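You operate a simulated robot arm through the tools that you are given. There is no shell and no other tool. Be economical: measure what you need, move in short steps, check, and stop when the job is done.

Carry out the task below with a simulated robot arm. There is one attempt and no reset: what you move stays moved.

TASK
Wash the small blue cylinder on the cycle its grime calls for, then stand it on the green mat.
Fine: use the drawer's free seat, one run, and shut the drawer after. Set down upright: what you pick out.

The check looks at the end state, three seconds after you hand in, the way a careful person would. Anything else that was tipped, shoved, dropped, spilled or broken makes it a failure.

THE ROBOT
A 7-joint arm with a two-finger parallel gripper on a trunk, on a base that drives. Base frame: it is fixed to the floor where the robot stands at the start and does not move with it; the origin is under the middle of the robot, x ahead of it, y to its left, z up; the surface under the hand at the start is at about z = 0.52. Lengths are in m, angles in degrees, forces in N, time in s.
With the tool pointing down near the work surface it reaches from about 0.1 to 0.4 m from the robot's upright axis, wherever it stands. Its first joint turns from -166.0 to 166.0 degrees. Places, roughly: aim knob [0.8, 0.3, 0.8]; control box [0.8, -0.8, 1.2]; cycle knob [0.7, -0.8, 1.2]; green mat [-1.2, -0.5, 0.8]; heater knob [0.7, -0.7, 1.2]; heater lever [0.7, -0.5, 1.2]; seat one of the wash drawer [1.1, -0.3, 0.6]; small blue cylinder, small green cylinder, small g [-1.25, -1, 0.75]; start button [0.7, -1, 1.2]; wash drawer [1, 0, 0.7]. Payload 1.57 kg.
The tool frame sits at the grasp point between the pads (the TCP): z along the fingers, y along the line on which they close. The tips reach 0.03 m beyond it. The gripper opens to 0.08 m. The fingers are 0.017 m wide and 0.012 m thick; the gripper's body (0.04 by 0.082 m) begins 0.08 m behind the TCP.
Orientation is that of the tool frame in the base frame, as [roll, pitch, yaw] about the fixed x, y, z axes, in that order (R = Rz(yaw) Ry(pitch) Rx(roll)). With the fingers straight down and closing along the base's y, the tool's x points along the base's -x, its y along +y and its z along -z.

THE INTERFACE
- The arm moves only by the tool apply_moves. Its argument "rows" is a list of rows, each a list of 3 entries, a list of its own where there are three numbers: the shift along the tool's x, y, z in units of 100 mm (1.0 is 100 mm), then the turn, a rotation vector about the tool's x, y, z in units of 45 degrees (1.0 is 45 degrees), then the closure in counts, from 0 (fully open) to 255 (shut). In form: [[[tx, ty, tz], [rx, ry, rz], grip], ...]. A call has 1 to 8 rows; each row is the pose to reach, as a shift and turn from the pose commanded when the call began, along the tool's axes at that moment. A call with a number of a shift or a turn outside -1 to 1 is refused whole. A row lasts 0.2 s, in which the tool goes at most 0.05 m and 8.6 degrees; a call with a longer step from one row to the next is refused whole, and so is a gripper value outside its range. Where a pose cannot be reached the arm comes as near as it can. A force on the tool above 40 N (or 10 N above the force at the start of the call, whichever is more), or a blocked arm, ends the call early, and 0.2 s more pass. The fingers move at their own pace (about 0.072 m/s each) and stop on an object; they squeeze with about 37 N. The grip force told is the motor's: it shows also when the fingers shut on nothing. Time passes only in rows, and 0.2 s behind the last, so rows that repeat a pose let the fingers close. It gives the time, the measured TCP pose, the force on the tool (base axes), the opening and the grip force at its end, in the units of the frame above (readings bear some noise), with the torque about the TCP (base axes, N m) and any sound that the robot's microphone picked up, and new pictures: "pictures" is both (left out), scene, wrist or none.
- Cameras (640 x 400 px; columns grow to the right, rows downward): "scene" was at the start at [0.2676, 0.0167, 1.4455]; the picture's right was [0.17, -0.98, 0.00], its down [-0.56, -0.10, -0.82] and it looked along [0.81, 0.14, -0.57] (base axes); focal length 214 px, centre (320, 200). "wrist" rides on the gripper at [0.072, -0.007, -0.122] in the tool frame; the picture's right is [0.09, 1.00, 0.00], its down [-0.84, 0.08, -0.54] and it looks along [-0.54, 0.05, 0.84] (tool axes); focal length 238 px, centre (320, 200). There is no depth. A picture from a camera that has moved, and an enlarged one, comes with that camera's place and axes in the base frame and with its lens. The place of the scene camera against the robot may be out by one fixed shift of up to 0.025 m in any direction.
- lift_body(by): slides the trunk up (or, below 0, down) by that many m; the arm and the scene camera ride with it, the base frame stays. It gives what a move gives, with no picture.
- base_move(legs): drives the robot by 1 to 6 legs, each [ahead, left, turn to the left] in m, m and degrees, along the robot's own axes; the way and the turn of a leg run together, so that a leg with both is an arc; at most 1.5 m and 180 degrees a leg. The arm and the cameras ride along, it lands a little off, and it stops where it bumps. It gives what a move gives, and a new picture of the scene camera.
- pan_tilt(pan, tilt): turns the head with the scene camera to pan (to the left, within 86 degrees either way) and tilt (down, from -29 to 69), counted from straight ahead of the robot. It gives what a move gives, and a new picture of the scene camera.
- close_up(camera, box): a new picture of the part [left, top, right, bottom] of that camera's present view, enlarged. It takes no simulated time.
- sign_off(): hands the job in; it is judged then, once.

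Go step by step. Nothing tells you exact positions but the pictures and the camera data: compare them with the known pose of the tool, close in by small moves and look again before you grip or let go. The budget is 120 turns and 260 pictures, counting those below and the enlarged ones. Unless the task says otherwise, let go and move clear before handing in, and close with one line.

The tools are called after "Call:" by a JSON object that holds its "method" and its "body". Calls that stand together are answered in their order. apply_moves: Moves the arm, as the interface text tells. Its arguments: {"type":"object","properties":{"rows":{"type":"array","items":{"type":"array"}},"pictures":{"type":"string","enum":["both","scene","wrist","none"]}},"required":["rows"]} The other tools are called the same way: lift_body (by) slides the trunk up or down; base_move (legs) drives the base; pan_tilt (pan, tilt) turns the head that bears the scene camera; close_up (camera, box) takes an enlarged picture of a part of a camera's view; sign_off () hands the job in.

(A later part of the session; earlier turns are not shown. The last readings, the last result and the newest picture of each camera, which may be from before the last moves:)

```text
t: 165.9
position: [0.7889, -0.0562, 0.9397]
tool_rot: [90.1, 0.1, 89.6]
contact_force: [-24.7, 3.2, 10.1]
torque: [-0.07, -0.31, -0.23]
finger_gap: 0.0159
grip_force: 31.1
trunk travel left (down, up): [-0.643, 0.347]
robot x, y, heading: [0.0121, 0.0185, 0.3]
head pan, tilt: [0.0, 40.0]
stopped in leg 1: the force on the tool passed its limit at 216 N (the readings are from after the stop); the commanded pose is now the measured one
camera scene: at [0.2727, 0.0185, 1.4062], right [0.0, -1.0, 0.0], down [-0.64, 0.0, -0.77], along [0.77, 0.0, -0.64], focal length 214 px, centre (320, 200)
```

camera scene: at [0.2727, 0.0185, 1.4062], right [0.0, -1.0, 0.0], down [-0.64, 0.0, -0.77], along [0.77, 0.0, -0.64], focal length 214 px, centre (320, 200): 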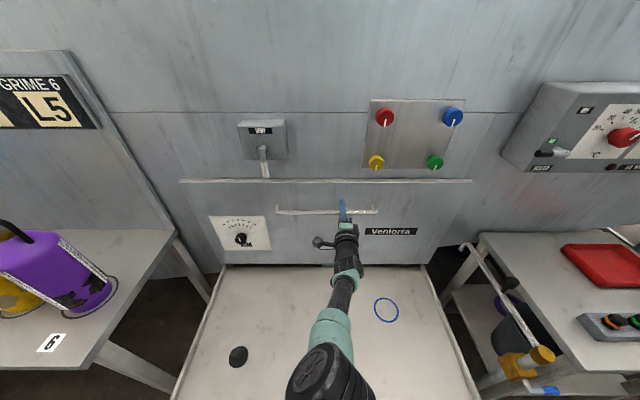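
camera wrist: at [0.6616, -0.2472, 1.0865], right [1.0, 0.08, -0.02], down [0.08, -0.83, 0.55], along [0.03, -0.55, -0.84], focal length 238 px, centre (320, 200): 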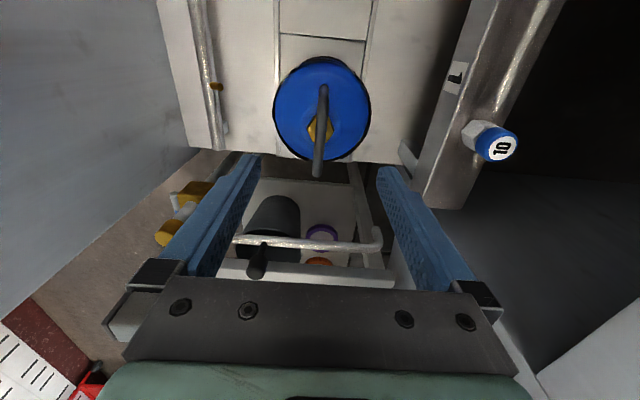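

The drawer is shut. I release, back off, and move to the control box.

Call:
{"method": "apply_moves", "body": {"rows": [[[0, 0, 0], [0, 0, 0], 0], [[0, 0, 0], [0, 0, 0], 0], [[0, 0, 0], [0, 0, 0], 0], [[0, 0, 0], [0, 0, 0], 0], [[0, 0, -0.4], [0, 0, 0], 0], [[0, 0, -0.8], [0, 0, 0], 0], [[0, 0, -1.0], [0, 0, 0], 0]], "pictures": "none"}}

Call:
{"method": "base_move", "body": {"legs": [[-0.2, 0, 0], [0, -0.82, 0]]}}

Call:
{"method": "lift_body", "body": {"by": 0.25}}

Call:
{"method": "pan_tilt", "body": {"pan": 0, "tilt": 30}}

Call:
{"method": "close_up", "body": {"camera": "scene", "box": [200, 60, 480, 260]}}

```text
t: 166.7
position: [0.7879, -0.0559, 0.9236]
tool_rot: [91.8, 0.1, 89.6]
contact_force: [0.1, 0.1, 0.6]
torque: [-0.02, 0.01, -0.01]
finger_gap: 0.08
grip_force: 0.1
trunk travel left (down, up): [-0.643, 0.347]
robot x, y, heading: [0.0128, 0.0188, -0.1]
head pan, tilt: [0.0, 40.0]
stopped in row 3: the force on the tool passed its limit at 41 N (the readings are from after the stop); the commanded pose is now the measured one
```

```text
t: 172.1
position: [0.5982, -0.8553, 0.9234]
tool_rot: [91.9, 0.0, 89.8]
contact_force: [-0.4, 0.4, 0.1]
torque: [0.0, -0.01, -0.02]
finger_gap: 0.08
grip_force: 0.0
trunk travel left (down, up): [-0.643, 0.347]
robot x, y, heading: [-0.1773, -0.7893, 0.6]
head pan, tilt: [0.0, 40.0]
camera scene: at [0.0873, -0.7847, 1.4052], right [0.01, -1.0, 0.0], down [-0.64, 0.0, -0.77], along [0.77, 0.01, -0.64], focal length 214 px, centre (320, 200)
```

scene: 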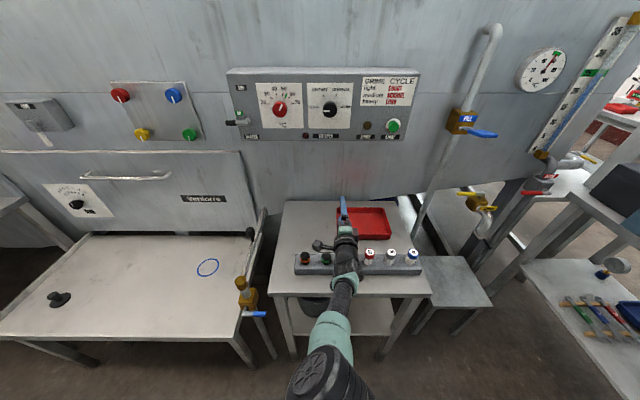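

```text
t: 174.7
position: [0.5979, -0.8553, 1.1737]
tool_rot: [91.8, 0.1, 89.9]
contact_force: [-1.2, 0.0, -0.3]
torque: [-0.02, 0.02, -0.03]
finger_gap: 0.0799
grip_force: 0.1
trunk travel left (down, up): [-0.893, 0.097]
robot x, y, heading: [-0.1744, -0.7846, 0.4]
head pan, tilt: [0.0, 40.0]
```

```text
t: 175.4
position: [0.5971, -0.8552, 1.1738]
tool_rot: [91.9, 0.0, 89.8]
contact_force: [1.0, -0.5, -0.3]
torque: [-0.01, 0.02, 0.03]
finger_gap: 0.0799
grip_force: 0.0
trunk travel left (down, up): [-0.893, 0.097]
robot x, y, heading: [-0.1787, -0.7906, 0.3]
head pan, tilt: [0.0, 30.0]
camera scene: at [0.0927, -0.7844, 1.6705], right [0.01, -1.0, 0.0], down [-0.5, 0.0, -0.87], along [0.87, 0.01, -0.5], focal length 214 px, centre (320, 200)
```

scene: 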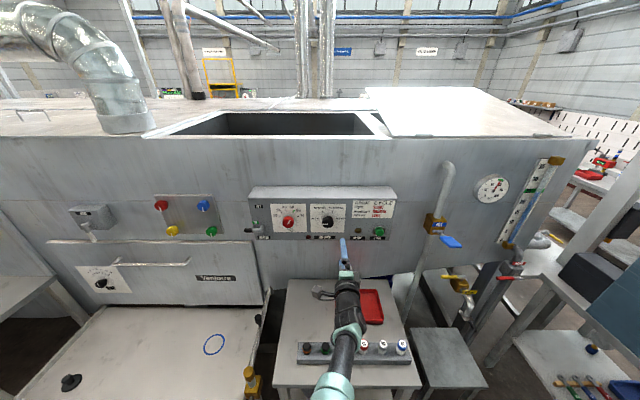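

```text
2.00 times, centred on (340, 160) of scene
camera zoom: at [0.0927, -0.7844, 1.6705], right [0.01, -1.0, 0.0], down [-0.5, 0.0, -0.87], along [0.87, 0.01, -0.5], focal length 429 px, centre (280, 280)
```

zoom: 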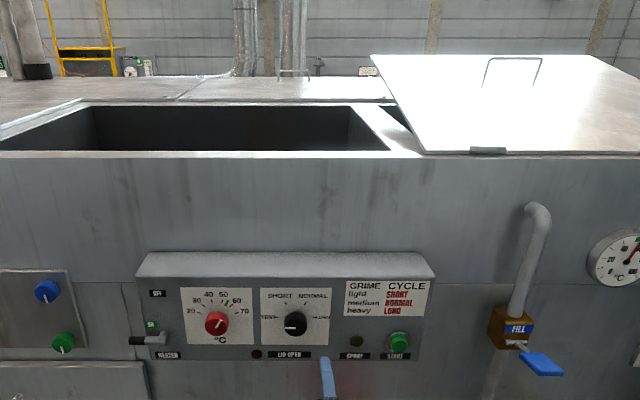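

I look closely at the cycle dial, lamps and thermometer before touching anything.

Call:
{"method": "close_up", "body": {"camera": "scene", "box": [245, 180, 405, 250]}}

Call:
{"method": "close_up", "body": {"camera": "scene", "box": [440, 150, 560, 260]}}

Call:
{"method": "close_up", "body": {"camera": "wrist", "box": [0, 0, 640, 400]}}

```text
4.00 times, centred on (325, 215) of scene
camera zoom: at [0.0927, -0.7844, 1.6705], right [0.01, -1.0, 0.0], down [-0.5, 0.0, -0.87], along [0.87, 0.01, -0.5], focal length 858 px, centre (300, 140)
```

zoom: 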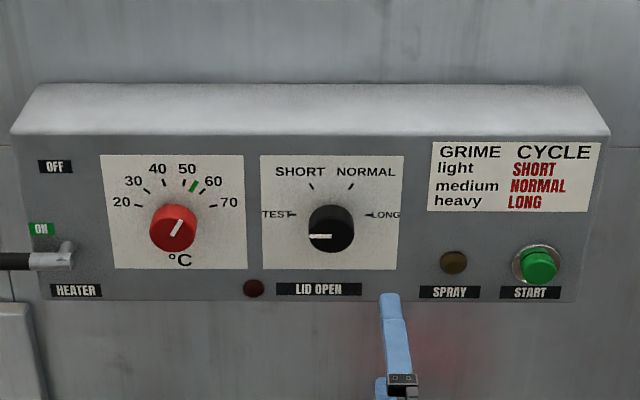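

```text
3.64 times, centred on (500, 205) of scene
camera zoom: at [0.0927, -0.7844, 1.6705], right [0.01, -1.0, 0.0], down [-0.5, 0.0, -0.87], along [0.87, 0.01, -0.5], focal length 780 px, centre (-334, 182)
```

zoom: 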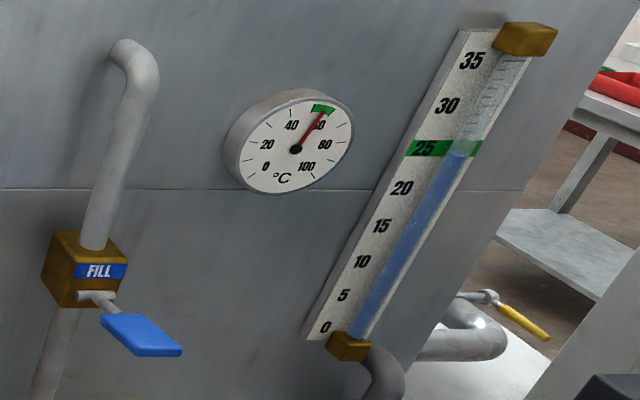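

```text
1.00 times, centred on (320, 200) of wrist (not enlarged: the box is as wide or as high as the picture)
camera zoom: at [0.4761, -0.7836, 1.1717], right [0.03, 0.09, 1.0], down [-0.54, -0.84, 0.1], along [0.84, -0.54, 0.02], focal length 238 px, centre (320, 200)
```

zoom: 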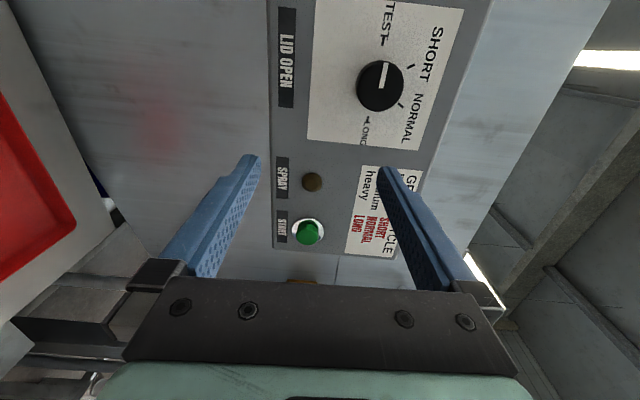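

Temperature, water level and lamps all look fine, and the dial points at TEST with LONG opposite (180° clockwise). The knob face is at about (0.716, −0.806, 1.22); I line up with it.

Call:
{"method": "apply_moves", "body": {"rows": [[[0.25, 0.23, 0], [-0.04, 0, 0], 0], [[0.49, 0.46, 0.0], [-0.04, 0, 0], 0], [[0.49, 0.46, 0.4], [-0.04, 0, 0], 0]]}}

Call:
{"method": "close_up", "body": {"camera": "scene", "box": [245, 180, 405, 280]}}

```text
t: 176.2
position: [0.6322, -0.8124, 1.2201]
tool_rot: [90.1, -0.1, 89.8]
contact_force: [0.2, -2.7, 1.9]
torque: [-0.03, 0.04, 0.2]
finger_gap: 0.0797
grip_force: 0.0
out of reach, approached as far as the arm can: row 3
trunk travel left (down, up): [-0.893, 0.097]
robot x, y, heading: [-0.178, -0.7898, 0.2]
head pan, tilt: [0.0, 30.0]
camera scene: at [0.0947, -0.788, 1.67], right [0.01, -1.0, 0.0], down [-0.5, 0.0, -0.87], along [0.87, 0.01, -0.5], focal length 214 px, centre (320, 200)
camera wrist: at [0.5101, -0.7396, 1.2137], right [0.0, 0.09, 1.0], down [-0.55, -0.83, 0.08], along [0.84, -0.54, 0.05], focal length 238 px, centre (320, 200)
```

scene: 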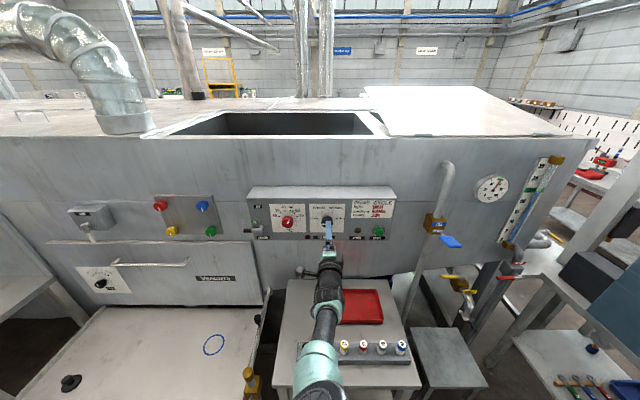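
wrist: 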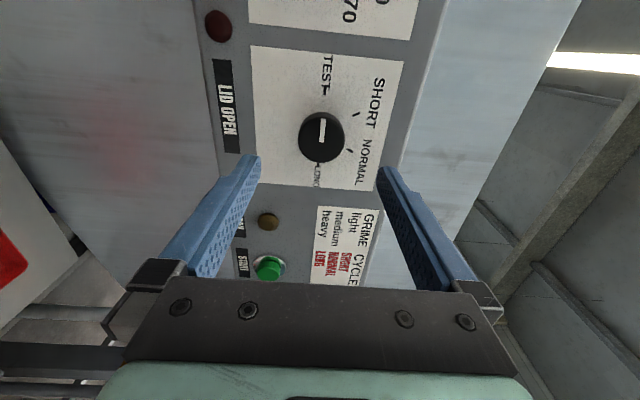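

```text
4.00 times, centred on (325, 230) of scene
camera zoom: at [0.0947, -0.788, 1.67], right [0.01, -1.0, 0.0], down [-0.5, 0.0, -0.87], along [0.87, 0.01, -0.5], focal length 858 px, centre (300, 80)
```

zoom: 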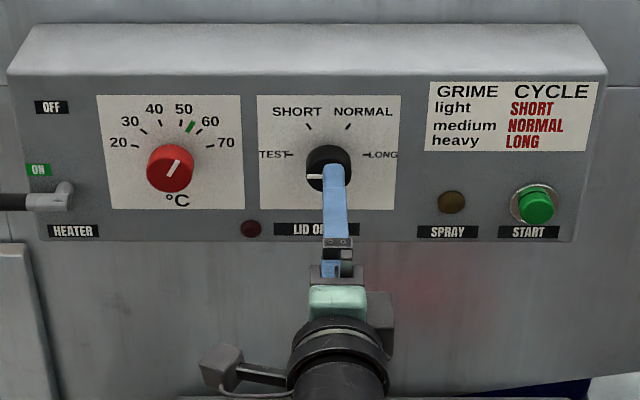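

I'm at reach limit. I retract a bit and bring the base closer.

Call:
{"method": "apply_moves", "body": {"rows": [[[0.06, 0, -0.4], [0, 0, 0], 0], [[0.06, 0, -0.8], [0, 0, 0], 0]], "pictures": "none"}}

Call:
{"method": "base_move", "body": {"legs": [[0.13, 0, 0]]}}

Call:
{"method": "close_up", "body": {"camera": "wrist", "box": [0, 0, 640, 400]}}

```text
t: 176.8
position: [0.5515, -0.801, 1.2154]
tool_rot: [90.1, -0.1, 89.9]
contact_force: [0.5, 0.1, 0.4]
torque: [0.02, 0.02, 0.05]
finger_gap: 0.0802
grip_force: 0.1
trunk travel left (down, up): [-0.893, 0.097]
robot x, y, heading: [-0.179, -0.7877, 0.7]
head pan, tilt: [0.0, 30.0]
```

```text
t: 178.1
position: [0.6819, -0.7946, 1.2169]
tool_rot: [90.1, 0.0, 90.2]
contact_force: [0.2, -0.3, -0.9]
torque: [0.02, 0.02, 0.01]
finger_gap: 0.0801
grip_force: 0.1
trunk travel left (down, up): [-0.893, 0.097]
robot x, y, heading: [-0.05, -0.7864, 0.7]
head pan, tilt: [0.0, 30.0]
camera scene: at [0.2207, -0.7817, 1.6708], right [0.01, -1.0, 0.0], down [-0.5, -0.01, -0.87], along [0.87, 0.01, -0.5], focal length 214 px, centre (320, 200)
```

scene: 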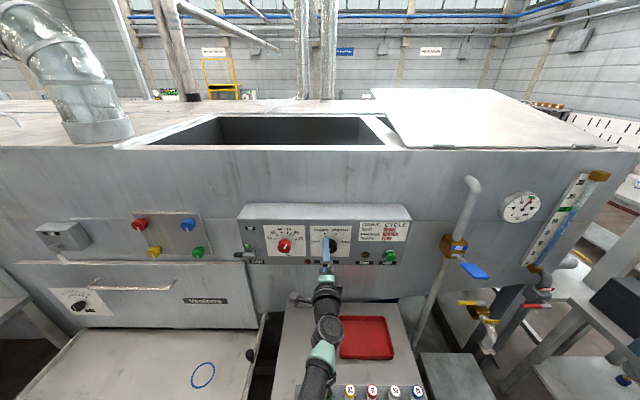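

```text
1.00 times, centred on (320, 200) of wrist (not enlarged: the box is as wide or as high as the picture)
camera zoom: at [0.559, -0.7237, 1.2105], right [0.0, 0.09, 1.0], down [-0.54, -0.84, 0.08], along [0.84, -0.54, 0.05], focal length 238 px, centre (320, 200)
```

zoom: 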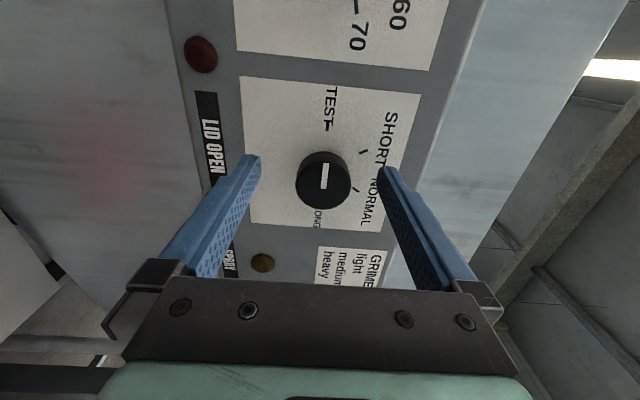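

Knob centre refined to (0.7186, −0.8065, 1.221). I centre and advance over it, then close.

Call:
{"method": "apply_moves", "body": {"rows": [[[-0.12, 0.045, 0], [0, 0, 0], 0], [[-0.12, 0.045, 0.12], [0, 0, 0], 0], [[-0.12, 0.045, 0.23], [0, 0, 0], 0]], "pictures": "wrist"}}

```text
t: 178.9
position: [0.704, -0.8071, 1.2208]
tool_rot: [90.3, 0.0, 90.3]
contact_force: [0.3, -0.4, -0.3]
torque: [0.01, -0.01, 0.01]
finger_gap: 0.0797
grip_force: 0.0
trunk travel left (down, up): [-0.893, 0.097]
robot x, y, heading: [-0.0512, -0.7892, 0.9]
head pan, tilt: [0.0, 30.0]
camera wrist: at [0.5821, -0.737, 1.2154], right [0.0, 0.09, 1.0], down [-0.54, -0.84, 0.08], along [0.84, -0.54, 0.05], focal length 238 px, centre (320, 200)
```

wrist: 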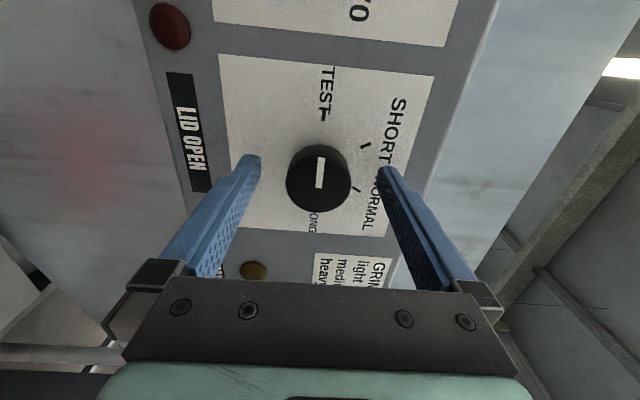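

Call:
{"method": "apply_moves", "body": {"rows": [[[0, 0, 0.04], [0, 0, 0], 255], [[0, 0, 0.04], [0, 0, 0], 255], [[0, 0, 0.04], [0, 0, 0], 255], [[0, 0, 0.04], [0, 0, 0.15], 255], [[0, 0, 0.04], [0, 0, 0.3], 255], [[0, 0, 0.04], [0, 0, 0.45], 255]], "pictures": "wrist"}}

```text
t: 180.3
position: [0.7097, -0.8093, 1.2207]
tool_rot: [90.0, -20.5, 90.2]
contact_force: [0.7, -4.4, 3.5]
torque: [-0.03, -0.41, 1.29]
finger_gap: 0.0416
grip_force: 44.4
trunk travel left (down, up): [-0.893, 0.097]
robot x, y, heading: [-0.0495, -0.7879, 0.9]
head pan, tilt: [0.0, 30.0]
camera wrist: at [0.5868, -0.7389, 1.2405], right [0.0, -0.26, 0.97], down [-0.54, -0.81, -0.22], along [0.84, -0.52, -0.14], focal length 238 px, centre (320, 200)
```

wrist: 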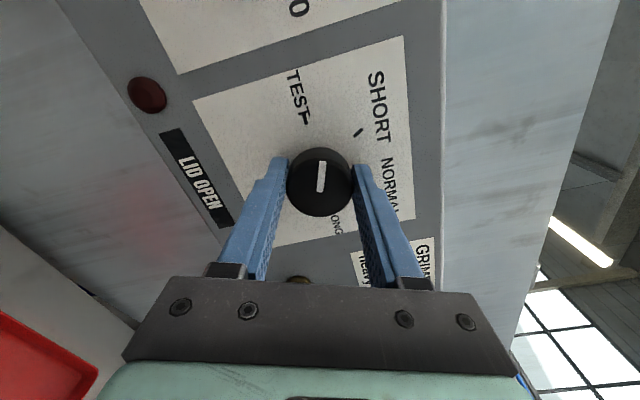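

The knob turns with the gripper. I keep turning clockwise.

Call:
{"method": "apply_moves", "body": {"rows": [[[0, 0, 0], [0, 0, 0.17], 255], [[0, 0, 0], [0, 0, 0.34], 255], [[0, 0, 0], [0, 0, 0.51], 255], [[0, 0, 0], [0, 0, 0.68], 255], [[0, 0, 0], [0, 0, 0.85], 255], [[0, 0, 0], [0, 0, 1.0], 255]], "pictures": "none"}}

Call:
{"method": "apply_moves", "body": {"rows": [[[0, 0, 0], [0, 0, 0.17], 255], [[0, 0, 0], [0, 0, 0.34], 255], [[0, 0, 0], [0, 0, 0.51], 255], [[0, 0, 0], [0, 0, 0.68], 255], [[0, 0, 0], [0, 0, 0.85], 255], [[0, 0, 0], [0, 0, 1.0], 255]], "pictures": "both"}}

```text
t: 181.7
position: [0.7091, -0.8092, 1.2221]
tool_rot: [90.1, -65.5, 90.0]
contact_force: [6.1, -9.0, 10.1]
torque: [-0.08, -0.01, -0.15]
finger_gap: 0.0414
grip_force: 44.8
trunk travel left (down, up): [-0.893, 0.097]
robot x, y, heading: [-0.0484, -0.7847, 0.5]
head pan, tilt: [0.0, 30.0]
```

```text
t: 183.1
position: [0.7083, -0.8108, 1.2231]
tool_rot: [-90.0, -69.5, -90.0]
contact_force: [7.9, -13.4, 10.8]
torque: [-0.06, -0.64, 0.1]
finger_gap: 0.0418
grip_force: 45.3
trunk travel left (down, up): [-0.893, 0.097]
robot x, y, heading: [-0.0492, -0.7854, 0.8]
head pan, tilt: [0.0, 30.0]
camera scene: at [0.2217, -0.7848, 1.6706], right [0.01, -1.0, 0.0], down [-0.5, 0.0, -0.87], along [0.87, 0.01, -0.5], focal length 214 px, centre (320, 200)
camera wrist: at [0.5869, -0.83, 1.2927], right [0.0, -0.97, -0.26], down [-0.54, 0.22, -0.81], along [0.84, 0.14, -0.52], focal length 238 px, centre (320, 200)
```

scene: 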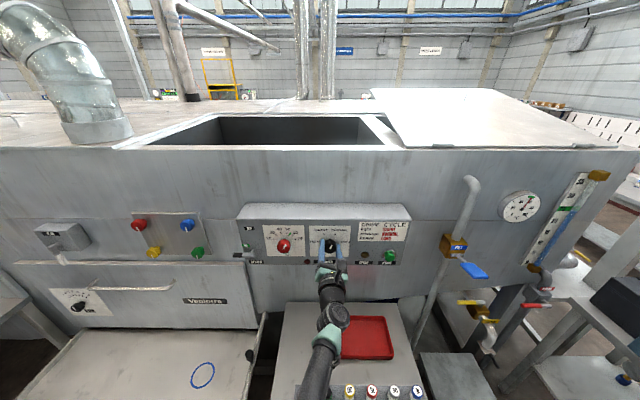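
wrist: 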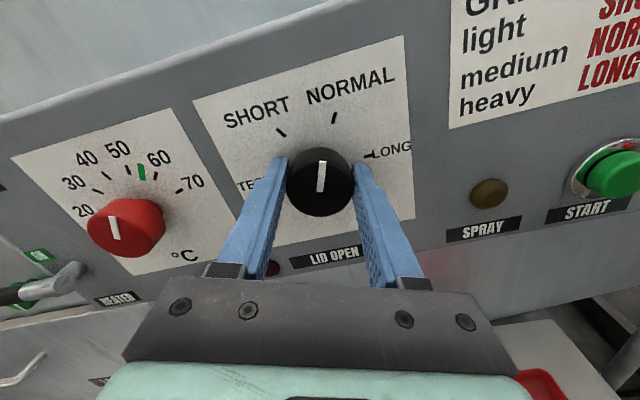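

Pointer is now about 20° past vertical; about 70° more to LONG.

Call:
{"method": "apply_moves", "body": {"rows": [[[0, 0, 0], [0, 0, 0.17], 255], [[0, 0, 0], [0, 0, 0.34], 255], [[0, 0, 0], [0, 0, 0.51], 255], [[0, 0, 0], [0, 0, 0.68], 255], [[0, 0, 0], [0, 0, 0.85], 255], [[0, 0, 0], [0, 0, 1.0], 255]], "pictures": "none"}}

Call:
{"method": "apply_moves", "body": {"rows": [[[0, 0, 0], [0, 0, 0.17], 255], [[0, 0, 0], [0, 0, 0.34], 255], [[0, 0, 0], [0, 0, 0.51], 255]], "pictures": "wrist"}}

Call:
{"method": "close_up", "body": {"camera": "scene", "box": [285, 215, 415, 275]}}

```text
t: 184.5
position: [0.7094, -0.8117, 1.2207]
tool_rot: [-90.1, -24.4, -90.1]
contact_force: [5.1, -17.4, 7.0]
torque: [-0.02, -0.41, -0.13]
finger_gap: 0.0416
grip_force: 45.4
trunk travel left (down, up): [-0.893, 0.097]
robot x, y, heading: [-0.0493, -0.7894, 0.7]
head pan, tilt: [0.0, 30.0]
```

```text
t: 185.3
position: [0.7089, -0.8136, 1.222]
tool_rot: [-90.1, -1.4, -90.1]
contact_force: [4.4, -17.3, 3.2]
torque: [0.02, -0.73, 0.04]
finger_gap: 0.0417
grip_force: 45.0
trunk travel left (down, up): [-0.893, 0.097]
robot x, y, heading: [-0.0491, -0.7893, 0.8]
head pan, tilt: [0.0, 30.0]
camera wrist: at [0.5867, -0.8839, 1.2297], right [0.0, -0.12, -0.99], down [-0.54, 0.84, -0.1], along [0.84, 0.54, -0.07], focal length 238 px, centre (320, 200)
```

wrist: 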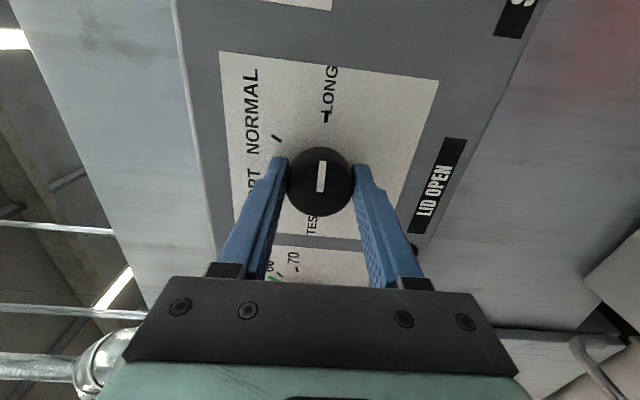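

```text
4.92 times, centred on (350, 245) of scene
camera zoom: at [0.2222, -0.7857, 1.6705], right [0.01, -1.0, 0.0], down [-0.5, 0.0, -0.87], along [0.87, 0.01, -0.5], focal length 1056 px, centre (172, -22)
```

zoom: 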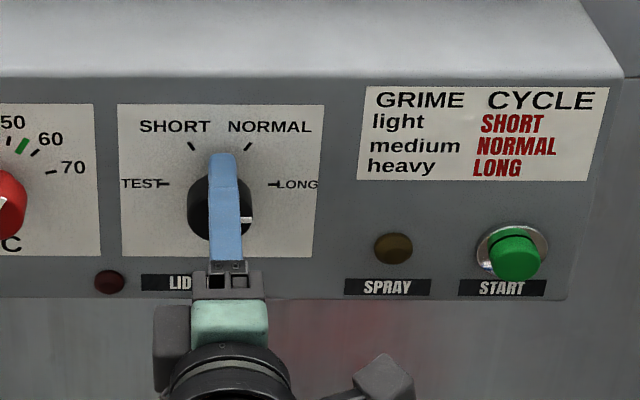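

The pointer is on LONG. I release and back off, then verify the setting.

Call:
{"method": "apply_moves", "body": {"rows": [[[0, 0, 0], [0, 0, 0], 120], [[0, 0, 0], [0, 0, 0], 0], [[0, 0, 0], [0, 0, 0], 0], [[0, 0, 0], [0, 0, 0], 0], [[0, 0, -0.4], [0, 0, 0], 0], [[0, 0, -0.8], [0, 0, 0], 0]], "pictures": "wrist"}}

Call:
{"method": "close_up", "body": {"camera": "scene", "box": [285, 215, 415, 275]}}

```text
t: 186.7
position: [0.6281, -0.8065, 1.2229]
tool_rot: [-90.1, -1.9, -89.7]
contact_force: [-1.0, -0.4, -0.8]
torque: [0.03, -0.01, -0.04]
finger_gap: 0.0799
grip_force: 0.1
trunk travel left (down, up): [-0.893, 0.097]
robot x, y, heading: [-0.0503, -0.7879, 1.0]
head pan, tilt: [0.0, 30.0]
camera wrist: at [0.5058, -0.8788, 1.2328], right [0.0, -0.13, -0.99], down [-0.55, 0.83, -0.1], along [0.84, 0.54, -0.07], focal length 238 px, centre (320, 200)
```

wrist: 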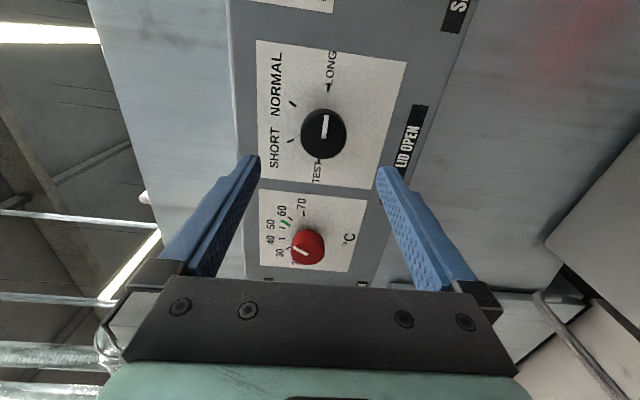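

```text
4.92 times, centred on (350, 245) of scene
camera zoom: at [0.2215, -0.7804, 1.6706], right [0.01, -1.0, 0.0], down [-0.5, -0.01, -0.87], along [0.87, 0.01, -0.5], focal length 1056 px, centre (172, -22)
```

zoom: 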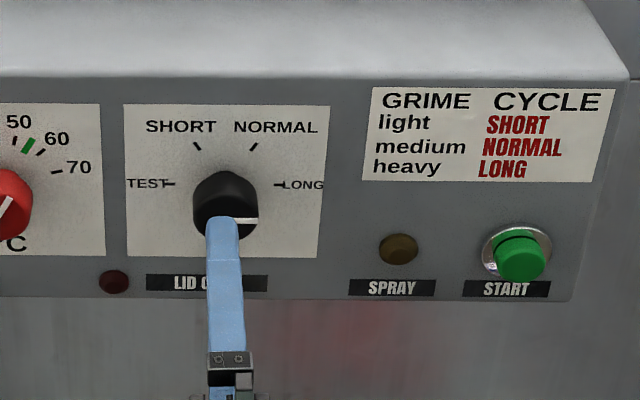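

Set on LONG. Now I move right in front of the START button with the fingers closed.

Call:
{"method": "base_move", "body": {"legs": [[0, -0.195, -0.8]]}}

Call:
{"method": "apply_moves", "body": {"rows": [[[0, 0.3, 0], [0, 0, 0], 255], [[0, 0.55, 0], [0, 0, 0], 255], [[0, 0.55, 0], [0, 0, 0], 255], [[0, 0.55, 0], [0, 0, 0], 255], [[0, 0.55, 0], [0, 0, 0], 255], [[0, 0.55, 0], [0, 0, 0], 255]], "pictures": "wrist"}}

Call:
{"method": "close_up", "body": {"camera": "scene", "box": [260, 200, 420, 300]}}

```text
t: 188.3
position: [0.6287, -1.0158, 1.2216]
tool_rot: [-90.1, -1.7, -90.7]
contact_force: [1.2, 0.0, 0.1]
torque: [0.02, 0.01, 0.03]
finger_gap: 0.0799
grip_force: 0.0
trunk travel left (down, up): [-0.893, 0.097]
robot x, y, heading: [-0.0496, -0.9842, -0.2]
head pan, tilt: [0.0, 30.0]
camera scene: at [0.2227, -0.9838, 1.6705], right [0.0, -1.0, 0.0], down [-0.5, 0.0, -0.87], along [0.87, 0.0, -0.5], focal length 214 px, centre (320, 200)
```

scene: 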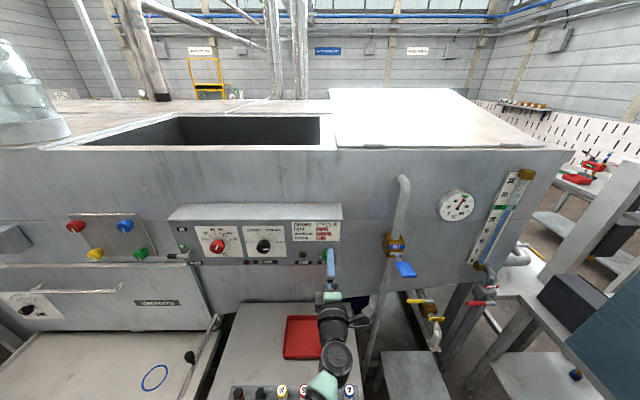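

```text
t: 189.7
position: [0.6276, -1.0184, 1.1667]
tool_rot: [-90.1, -1.8, -90.7]
contact_force: [-0.5, 0.4, -0.4]
torque: [-0.01, -0.02, 0.0]
finger_gap: 0.0
grip_force: 21.3
trunk travel left (down, up): [-0.893, 0.097]
robot x, y, heading: [-0.0491, -0.9802, -0.1]
head pan, tilt: [0.0, 30.0]
camera wrist: at [0.5055, -1.0896, 1.1772], right [0.0, -0.12, -0.99], down [-0.53, 0.84, -0.1], along [0.85, 0.53, -0.07], focal length 238 px, centre (320, 200)
```

wrist: 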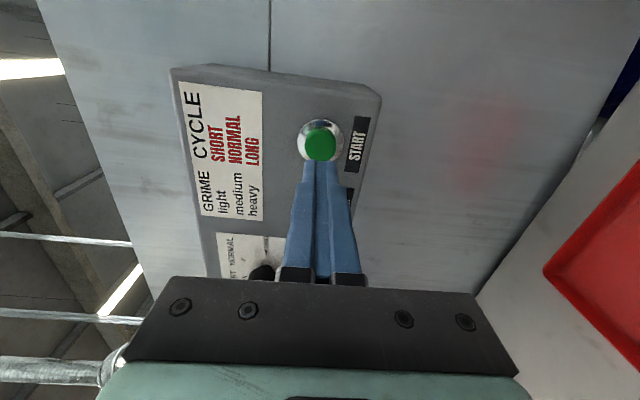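

```text
4.00 times, centred on (340, 250) of scene
camera zoom: at [0.2226, -0.9839, 1.6706], right [0.0, -1.0, 0.0], down [-0.5, 0.0, -0.87], along [0.87, 0.0, -0.5], focal length 858 px, centre (240, 0)
```

zoom: 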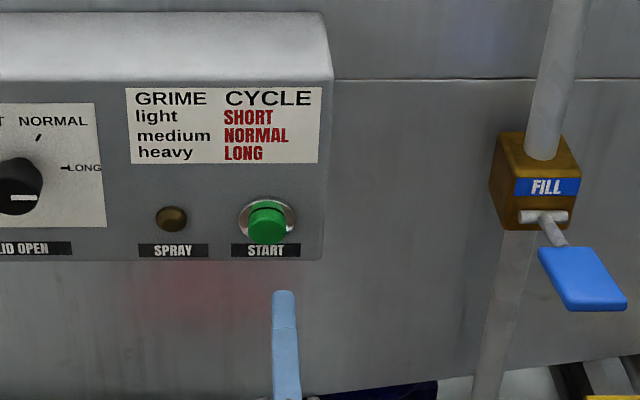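

Nearly on axis with START. I advance and press once.

Call:
{"method": "apply_moves", "body": {"rows": [[[-0.08, 0.0, 0.3], [0, 0, 0], 255], [[-0.08, 0.0, 0.55], [0, 0, 0], 255]], "pictures": "wrist"}}

Call:
{"method": "close_up", "body": {"camera": "scene", "box": [260, 200, 420, 300]}}

```text
t: 190.3
position: [0.6839, -1.0124, 1.1668]
tool_rot: [-90.2, -1.8, -90.7]
contact_force: [0.1, -0.4, 0.4]
torque: [0.01, -0.01, 0.03]
finger_gap: 0.0
grip_force: 21.4
trunk travel left (down, up): [-0.893, 0.097]
robot x, y, heading: [-0.0471, -0.982, 0.1]
head pan, tilt: [0.0, 30.0]
camera wrist: at [0.5616, -1.0833, 1.1778], right [0.0, -0.12, -0.99], down [-0.53, 0.84, -0.1], along [0.85, 0.53, -0.07], focal length 238 px, centre (320, 200)
```

wrist: 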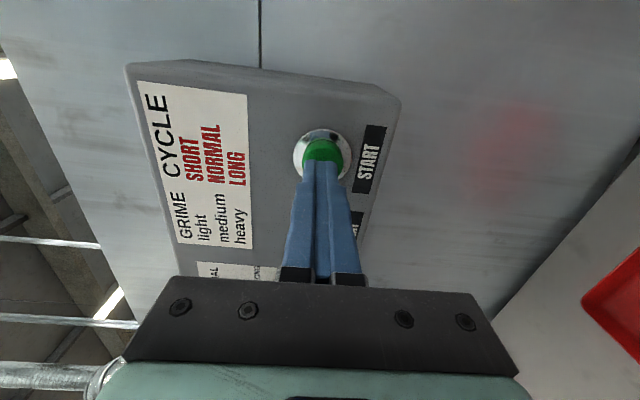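

```text
4.00 times, centred on (340, 250) of scene
camera zoom: at [0.2232, -0.9846, 1.6704], right [0.0, -1.0, 0.0], down [-0.5, 0.0, -0.87], along [0.87, 0.0, -0.5], focal length 858 px, centre (240, 0)
```

zoom: 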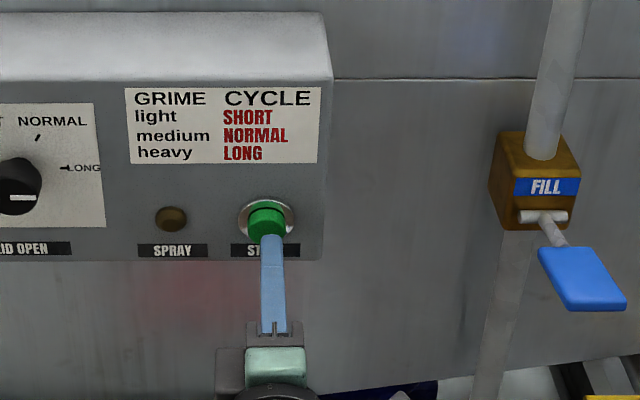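

Call:
{"method": "apply_moves", "body": {"rows": [[[0, 0, 0.1], [0, 0, 0], 255], [[0, 0, 0.2], [0, 0, 0], 255], [[0, 0, 0.28], [0, 0, 0], 255]], "pictures": "both"}}

```text
t: 191.1
position: [0.7075, -1.0117, 1.1671]
tool_rot: [-90.1, -1.8, -90.7]
contact_force: [-34.4, 3.4, 1.0]
torque: [0.22, 0.03, 0.15]
finger_gap: 0.0
grip_force: 20.9
trunk travel left (down, up): [-0.893, 0.097]
robot x, y, heading: [-0.0501, -0.9857, -0.4]
head pan, tilt: [0.0, 30.0]
heard: click
camera scene: at [0.2165, -0.9834, 1.6716], right [0.0, -1.0, 0.0], down [-0.5, 0.0, -0.87], along [0.87, 0.0, -0.5], focal length 214 px, centre (320, 200)
camera wrist: at [0.5838, -1.0816, 1.1762], right [0.0, -0.12, -0.99], down [-0.53, 0.84, -0.1], along [0.85, 0.53, -0.07], focal length 238 px, centre (320, 200)
```

scene: 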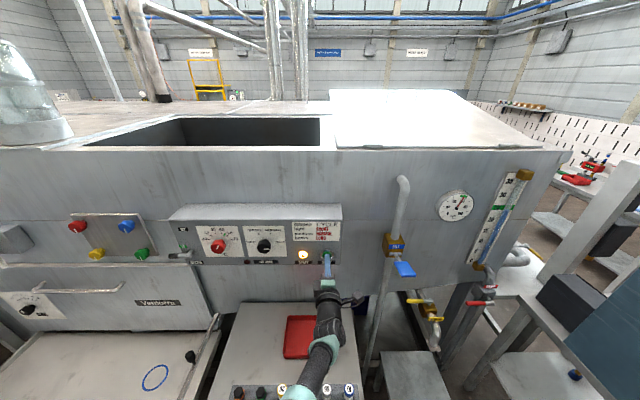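
wrist: 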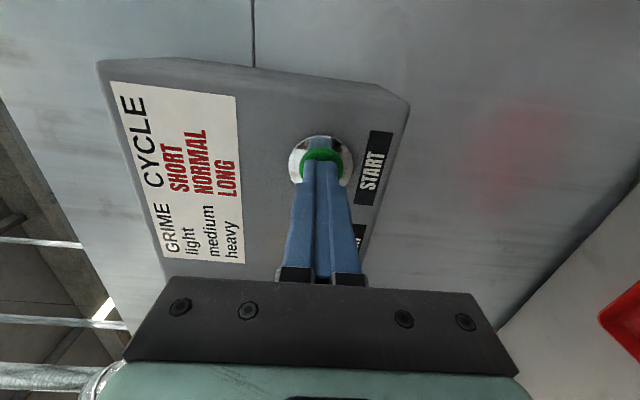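

The button clicked and the SPRAY lamp is lit, so the LONG run has started. I back off and watch until it finishes.

Call:
{"method": "apply_moves", "body": {"rows": [[[0, 0, -0.3], [0, 0, 0], 255], [[0, 0, -0.7], [0, 0, 0], 255], [[0, 0, -1.0], [0, 0, 0], 255], [[0, 0, -1.0], [0, 0, 0], 0], [[0, 0, -1.0], [0, 0, 0], 0], [[0, 0, -1.0], [0, 0, 0], 0], [[0, 0, -1.0], [0, 0, 0], 0], [[0, 0, -1.0], [0, 0, 0], 0]], "pictures": "scene"}}

Call:
{"method": "base_move", "body": {"legs": [[-0.2, 0, 0.3]]}}

```text
t: 192.9
position: [0.615, -1.009, 1.166]
tool_rot: [-90.1, -1.8, -90.7]
contact_force: [0.6, 0.5, 0.7]
torque: [-0.01, 0.0, 0.0]
finger_gap: 0.0803
grip_force: 0.1
trunk travel left (down, up): [-0.893, 0.097]
robot x, y, heading: [-0.0464, -0.9881, -0.2]
head pan, tilt: [0.0, 30.0]
camera scene: at [0.2227, -0.9842, 1.6705], right [0.0, -1.0, 0.0], down [-0.5, 0.0, -0.87], along [0.87, 0.0, -0.5], focal length 214 px, centre (320, 200)
```

scene: 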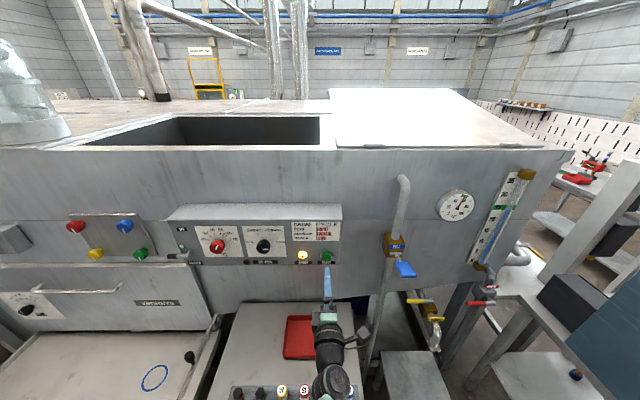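

```text
t: 194.5
position: [0.4201, -1.0062, 1.1639]
tool_rot: [-90.1, -1.7, -90.5]
contact_force: [-1.1, -0.8, 0.8]
torque: [-0.01, 0.0, 0.01]
finger_gap: 0.0799
grip_force: 0.0
trunk travel left (down, up): [-0.893, 0.097]
robot x, y, heading: [-0.2407, -0.9864, 0.0]
head pan, tilt: [0.0, 30.0]
camera scene: at [0.0288, -0.9828, 1.6705], right [0.0, -1.0, 0.0], down [-0.5, 0.0, -0.87], along [0.87, 0.0, -0.5], focal length 214 px, centre (320, 200)
```

scene: 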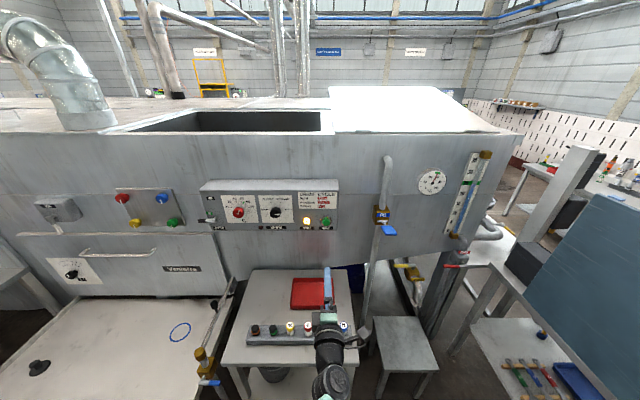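

While it runs, I reposition in front of the drawer and keep an eye on the SPRAY lamp.

Call:
{"method": "base_move", "body": {"legs": [[0, 0.95, 0]]}}

Call:
{"method": "lift_body", "body": {"by": -0.226}}

Call:
{"method": "pan_tilt", "body": {"pan": -30, "tilt": 30}}

Call:
{"method": "close_up", "body": {"camera": "wrist", "box": [0, 0, 640, 400]}}

```text
t: 199.3
position: [0.4282, -0.0938, 1.1646]
tool_rot: [-90.1, -1.8, -91.6]
contact_force: [0.5, 0.2, -0.2]
torque: [-0.01, -0.02, -0.02]
finger_gap: 0.0798
grip_force: 0.0
trunk travel left (down, up): [-0.893, 0.097]
robot x, y, heading: [-0.2313, -0.0564, -1.1]
head pan, tilt: [0.0, 30.0]
camera scene: at [0.0378, -0.0624, 1.6706], right [-0.02, -1.0, 0.0], down [-0.5, 0.01, -0.87], along [0.87, -0.02, -0.5], focal length 214 px, centre (320, 200)
```

scene: 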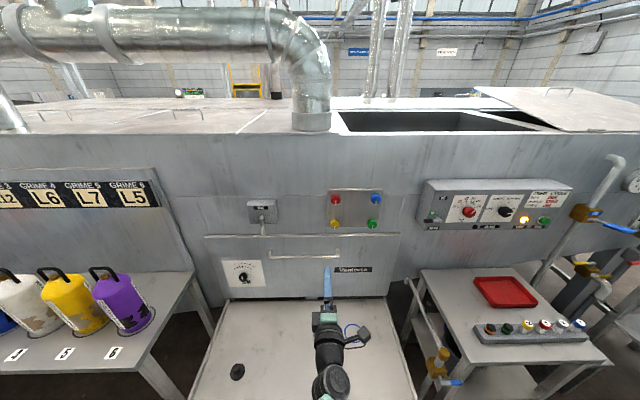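

```text
t: 201.7
position: [0.4288, -0.095, 0.9397]
tool_rot: [-90.0, -1.9, -91.6]
contact_force: [0.1, 0.4, 0.3]
torque: [0.01, 0.01, -0.02]
finger_gap: 0.0798
grip_force: 0.0
trunk travel left (down, up): [-0.667, 0.323]
robot x, y, heading: [-0.234, -0.0561, -1.2]
head pan, tilt: [0.0, 30.0]
```

```text
t: 202.7
position: [0.429, -0.0922, 0.9396]
tool_rot: [-90.1, -1.8, -91.5]
contact_force: [0.1, -0.4, 0.7]
torque: [0.01, 0.0, 0.0]
finger_gap: 0.0798
grip_force: 0.0
trunk travel left (down, up): [-0.667, 0.323]
robot x, y, heading: [-0.2318, -0.056, -1.1]
head pan, tilt: [-30.0, 30.0]
camera scene: at [0.0248, -0.1071, 1.4445], right [-0.52, -0.86, 0.0], down [-0.43, 0.26, -0.87], along [0.74, -0.45, -0.5], focal length 214 px, centre (320, 200)
```

scene: 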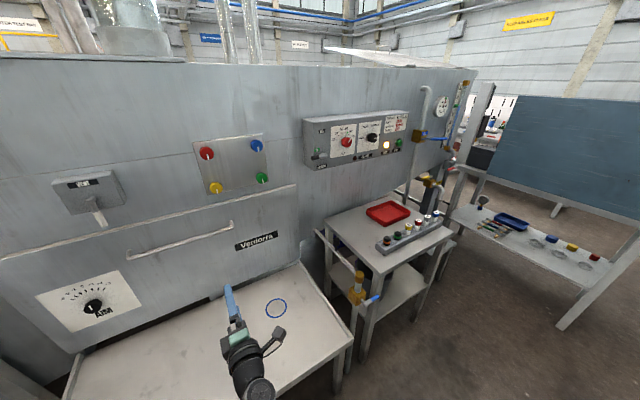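

```text
1.00 times, centred on (320, 200) of wrist (not enlarged: the box is as wide or as high as the picture)
camera zoom: at [0.305, -0.1623, 0.9491], right [-0.01, -0.12, -0.99], down [-0.52, 0.85, -0.1], along [0.85, 0.51, -0.07], focal length 238 px, centre (320, 200)
```

zoom: 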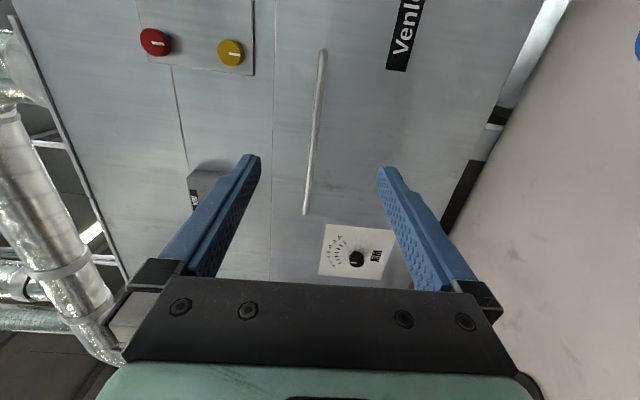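

SPRAY is still lit. I straighten the heading and wait.

Call:
{"method": "base_move", "body": {"legs": [[0, 0.02, 1.1]]}}

Call:
{"method": "apply_moves", "body": {"rows": [[[0, 0, 0], [0, 0, 0.04], 0], [[0, 0, 0], [0, 0, 0.04], 0], [[0, 0, 0], [0, 0, 0.04], 0], [[0, 0, 0], [0, 0, 0.04], 0], [[0, 0, 0], [0, 0, 0.04], 0], [[0, 0, 0], [0, 0, 0.04], 0], [[0, 0, 0], [0, 0, 0.04], 0], [[0, 0, 0], [0, 0, 0.04], 0]], "pictures": "none"}}

Call:
{"method": "apply_moves", "body": {"rows": [[[0, 0, 0], [0, 0, 0], 0], [[0, 0, 0], [0, 0, 0], 0], [[0, 0, 0], [0, 0, 0], 0], [[0, 0, 0], [0, 0, 0], 0], [[0, 0, 0], [0, 0, 0], 0], [[0, 0, 0], [0, 0, 0], 0], [[0, 0, 0], [0, 0, 0], 0], [[0, 0, 0], [0, 0, 0], 0]], "pictures": "scene"}}

```text
t: 203.4
position: [0.4301, -0.0604, 0.939]
tool_rot: [-90.1, -1.9, -90.4]
contact_force: [-0.8, 0.3, -0.3]
torque: [0.02, -0.01, -0.01]
finger_gap: 0.0802
grip_force: 0.0
trunk travel left (down, up): [-0.667, 0.323]
robot x, y, heading: [-0.232, -0.0399, 0.3]
head pan, tilt: [-30.0, 30.0]
camera scene: at [0.0259, -0.0816, 1.4446], right [-0.5, -0.87, 0.0], down [-0.43, 0.25, -0.87], along [0.75, -0.43, -0.5], focal length 214 px, centre (320, 200)
```

scene: 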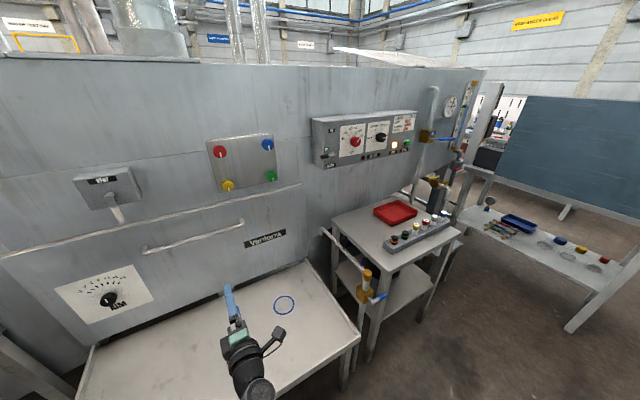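

```text
t: 205.2
position: [0.4302, -0.0618, 0.9385]
tool_rot: [-90.1, 0.1, -90.5]
contact_force: [0.6, 0.8, 0.1]
torque: [0.02, 0.03, 0.01]
finger_gap: 0.0799
grip_force: 0.0
trunk travel left (down, up): [-0.667, 0.323]
robot x, y, heading: [-0.2317, -0.0377, 0.1]
head pan, tilt: [-30.0, 30.0]
```

```text
t: 207.0
position: [0.4291, -0.0612, 0.9389]
tool_rot: [-90.1, 0.1, -90.5]
contact_force: [0.1, 0.0, -0.2]
torque: [0.02, 0.04, -0.03]
finger_gap: 0.08
grip_force: 0.0
trunk travel left (down, up): [-0.667, 0.323]
robot x, y, heading: [-0.2329, -0.0382, -0.1]
head pan, tilt: [-30.0, 30.0]
camera scene: at [0.0259, -0.0823, 1.4446], right [-0.5, -0.87, 0.0], down [-0.43, 0.25, -0.87], along [0.75, -0.43, -0.5], focal length 214 px, centre (320, 200)
```

scene: 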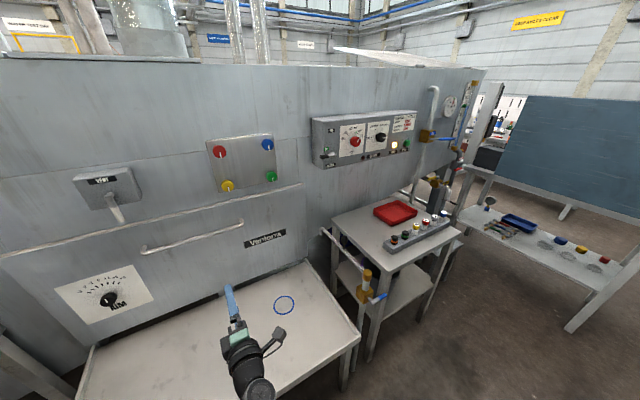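

Still spraying; I wait in a batch.

Call:
{"method": "apply_moves", "body": {"rows": [[[0, 0, 0], [0, 0, 0], 0], [[0, 0, 0], [0, 0, 0], 0], [[0, 0, 0], [0, 0, 0], 0], [[0, 0, 0], [0, 0, 0], 0], [[0, 0, 0], [0, 0, 0], 0], [[0, 0, 0], [0, 0, 0], 0], [[0, 0, 0], [0, 0, 0], 0], [[0, 0, 0], [0, 0, 0], 0]], "pictures": "none"}}

Call:
{"method": "apply_moves", "body": {"rows": [[[0, 0, 0], [0, 0, 0], 0], [[0, 0, 0], [0, 0, 0], 0], [[0, 0, 0], [0, 0, 0], 0], [[0, 0, 0], [0, 0, 0], 0], [[0, 0, 0], [0, 0, 0], 0], [[0, 0, 0], [0, 0, 0], 0], [[0, 0, 0], [0, 0, 0], 0], [[0, 0, 0], [0, 0, 0], 0]], "pictures": "none"}}

Call:
{"method": "apply_moves", "body": {"rows": [[[0, 0, 0], [0, 0, 0], 0], [[0, 0, 0], [0, 0, 0], 0], [[0, 0, 0], [0, 0, 0], 0], [[0, 0, 0], [0, 0, 0], 0], [[0, 0, 0], [0, 0, 0], 0], [[0, 0, 0], [0, 0, 0], 0], [[0, 0, 0], [0, 0, 0], 0], [[0, 0, 0], [0, 0, 0], 0]], "pictures": "none"}}

Call:
{"method": "apply_moves", "body": {"rows": [[[0, 0, 0], [0, 0, 0], 0], [[0, 0, 0], [0, 0, 0], 0], [[0, 0, 0], [0, 0, 0], 0], [[0, 0, 0], [0, 0, 0], 0], [[0, 0, 0], [0, 0, 0], 0], [[0, 0, 0], [0, 0, 0], 0], [[0, 0, 0], [0, 0, 0], 0], [[0, 0, 0], [0, 0, 0], 0]], "pictures": "scene"}}

```text
t: 208.8
position: [0.4292, -0.0615, 0.9388]
tool_rot: [-90.2, 0.1, -90.5]
contact_force: [0.5, 0.1, -0.6]
torque: [0.0, 0.01, 0.03]
finger_gap: 0.0801
grip_force: 0.1
trunk travel left (down, up): [-0.667, 0.323]
robot x, y, heading: [-0.2327, -0.0355, 0.2]
head pan, tilt: [-30.0, 30.0]
```

```text
t: 210.6
position: [0.4297, -0.0613, 0.9381]
tool_rot: [-90.0, -0.1, -90.5]
contact_force: [0.4, 0.0, -0.3]
torque: [-0.01, 0.01, 0.02]
finger_gap: 0.0801
grip_force: 0.1
trunk travel left (down, up): [-0.667, 0.323]
robot x, y, heading: [-0.2373, -0.037, 0.0]
head pan, tilt: [-30.0, 30.0]
```

```text
t: 212.4
position: [0.4305, -0.0617, 0.939]
tool_rot: [-90.0, 0.0, -90.5]
contact_force: [0.1, -0.2, 0.5]
torque: [0.01, -0.01, 0.01]
finger_gap: 0.0797
grip_force: 0.1
trunk travel left (down, up): [-0.667, 0.323]
robot x, y, heading: [-0.2354, -0.0355, 0.2]
head pan, tilt: [-30.0, 30.0]
```

```text
t: 214.2
position: [0.4303, -0.0602, 0.9399]
tool_rot: [-90.2, 0.0, -90.5]
contact_force: [0.0, 0.0, -0.3]
torque: [0.0, 0.01, 0.05]
finger_gap: 0.0802
grip_force: 0.0
trunk travel left (down, up): [-0.667, 0.323]
robot x, y, heading: [-0.234, -0.0445, -0.0]
head pan, tilt: [-30.0, 30.0]
camera scene: at [0.0259, -0.0823, 1.4446], right [-0.5, -0.87, 0.0], down [-0.43, 0.25, -0.87], along [0.75, -0.43, -0.5], focal length 214 px, centre (320, 200)
```

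scene: 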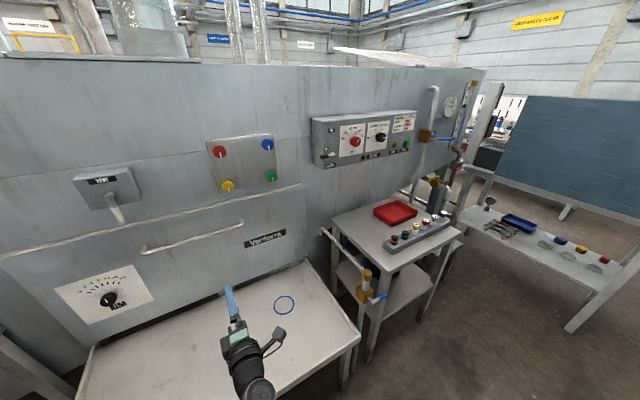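

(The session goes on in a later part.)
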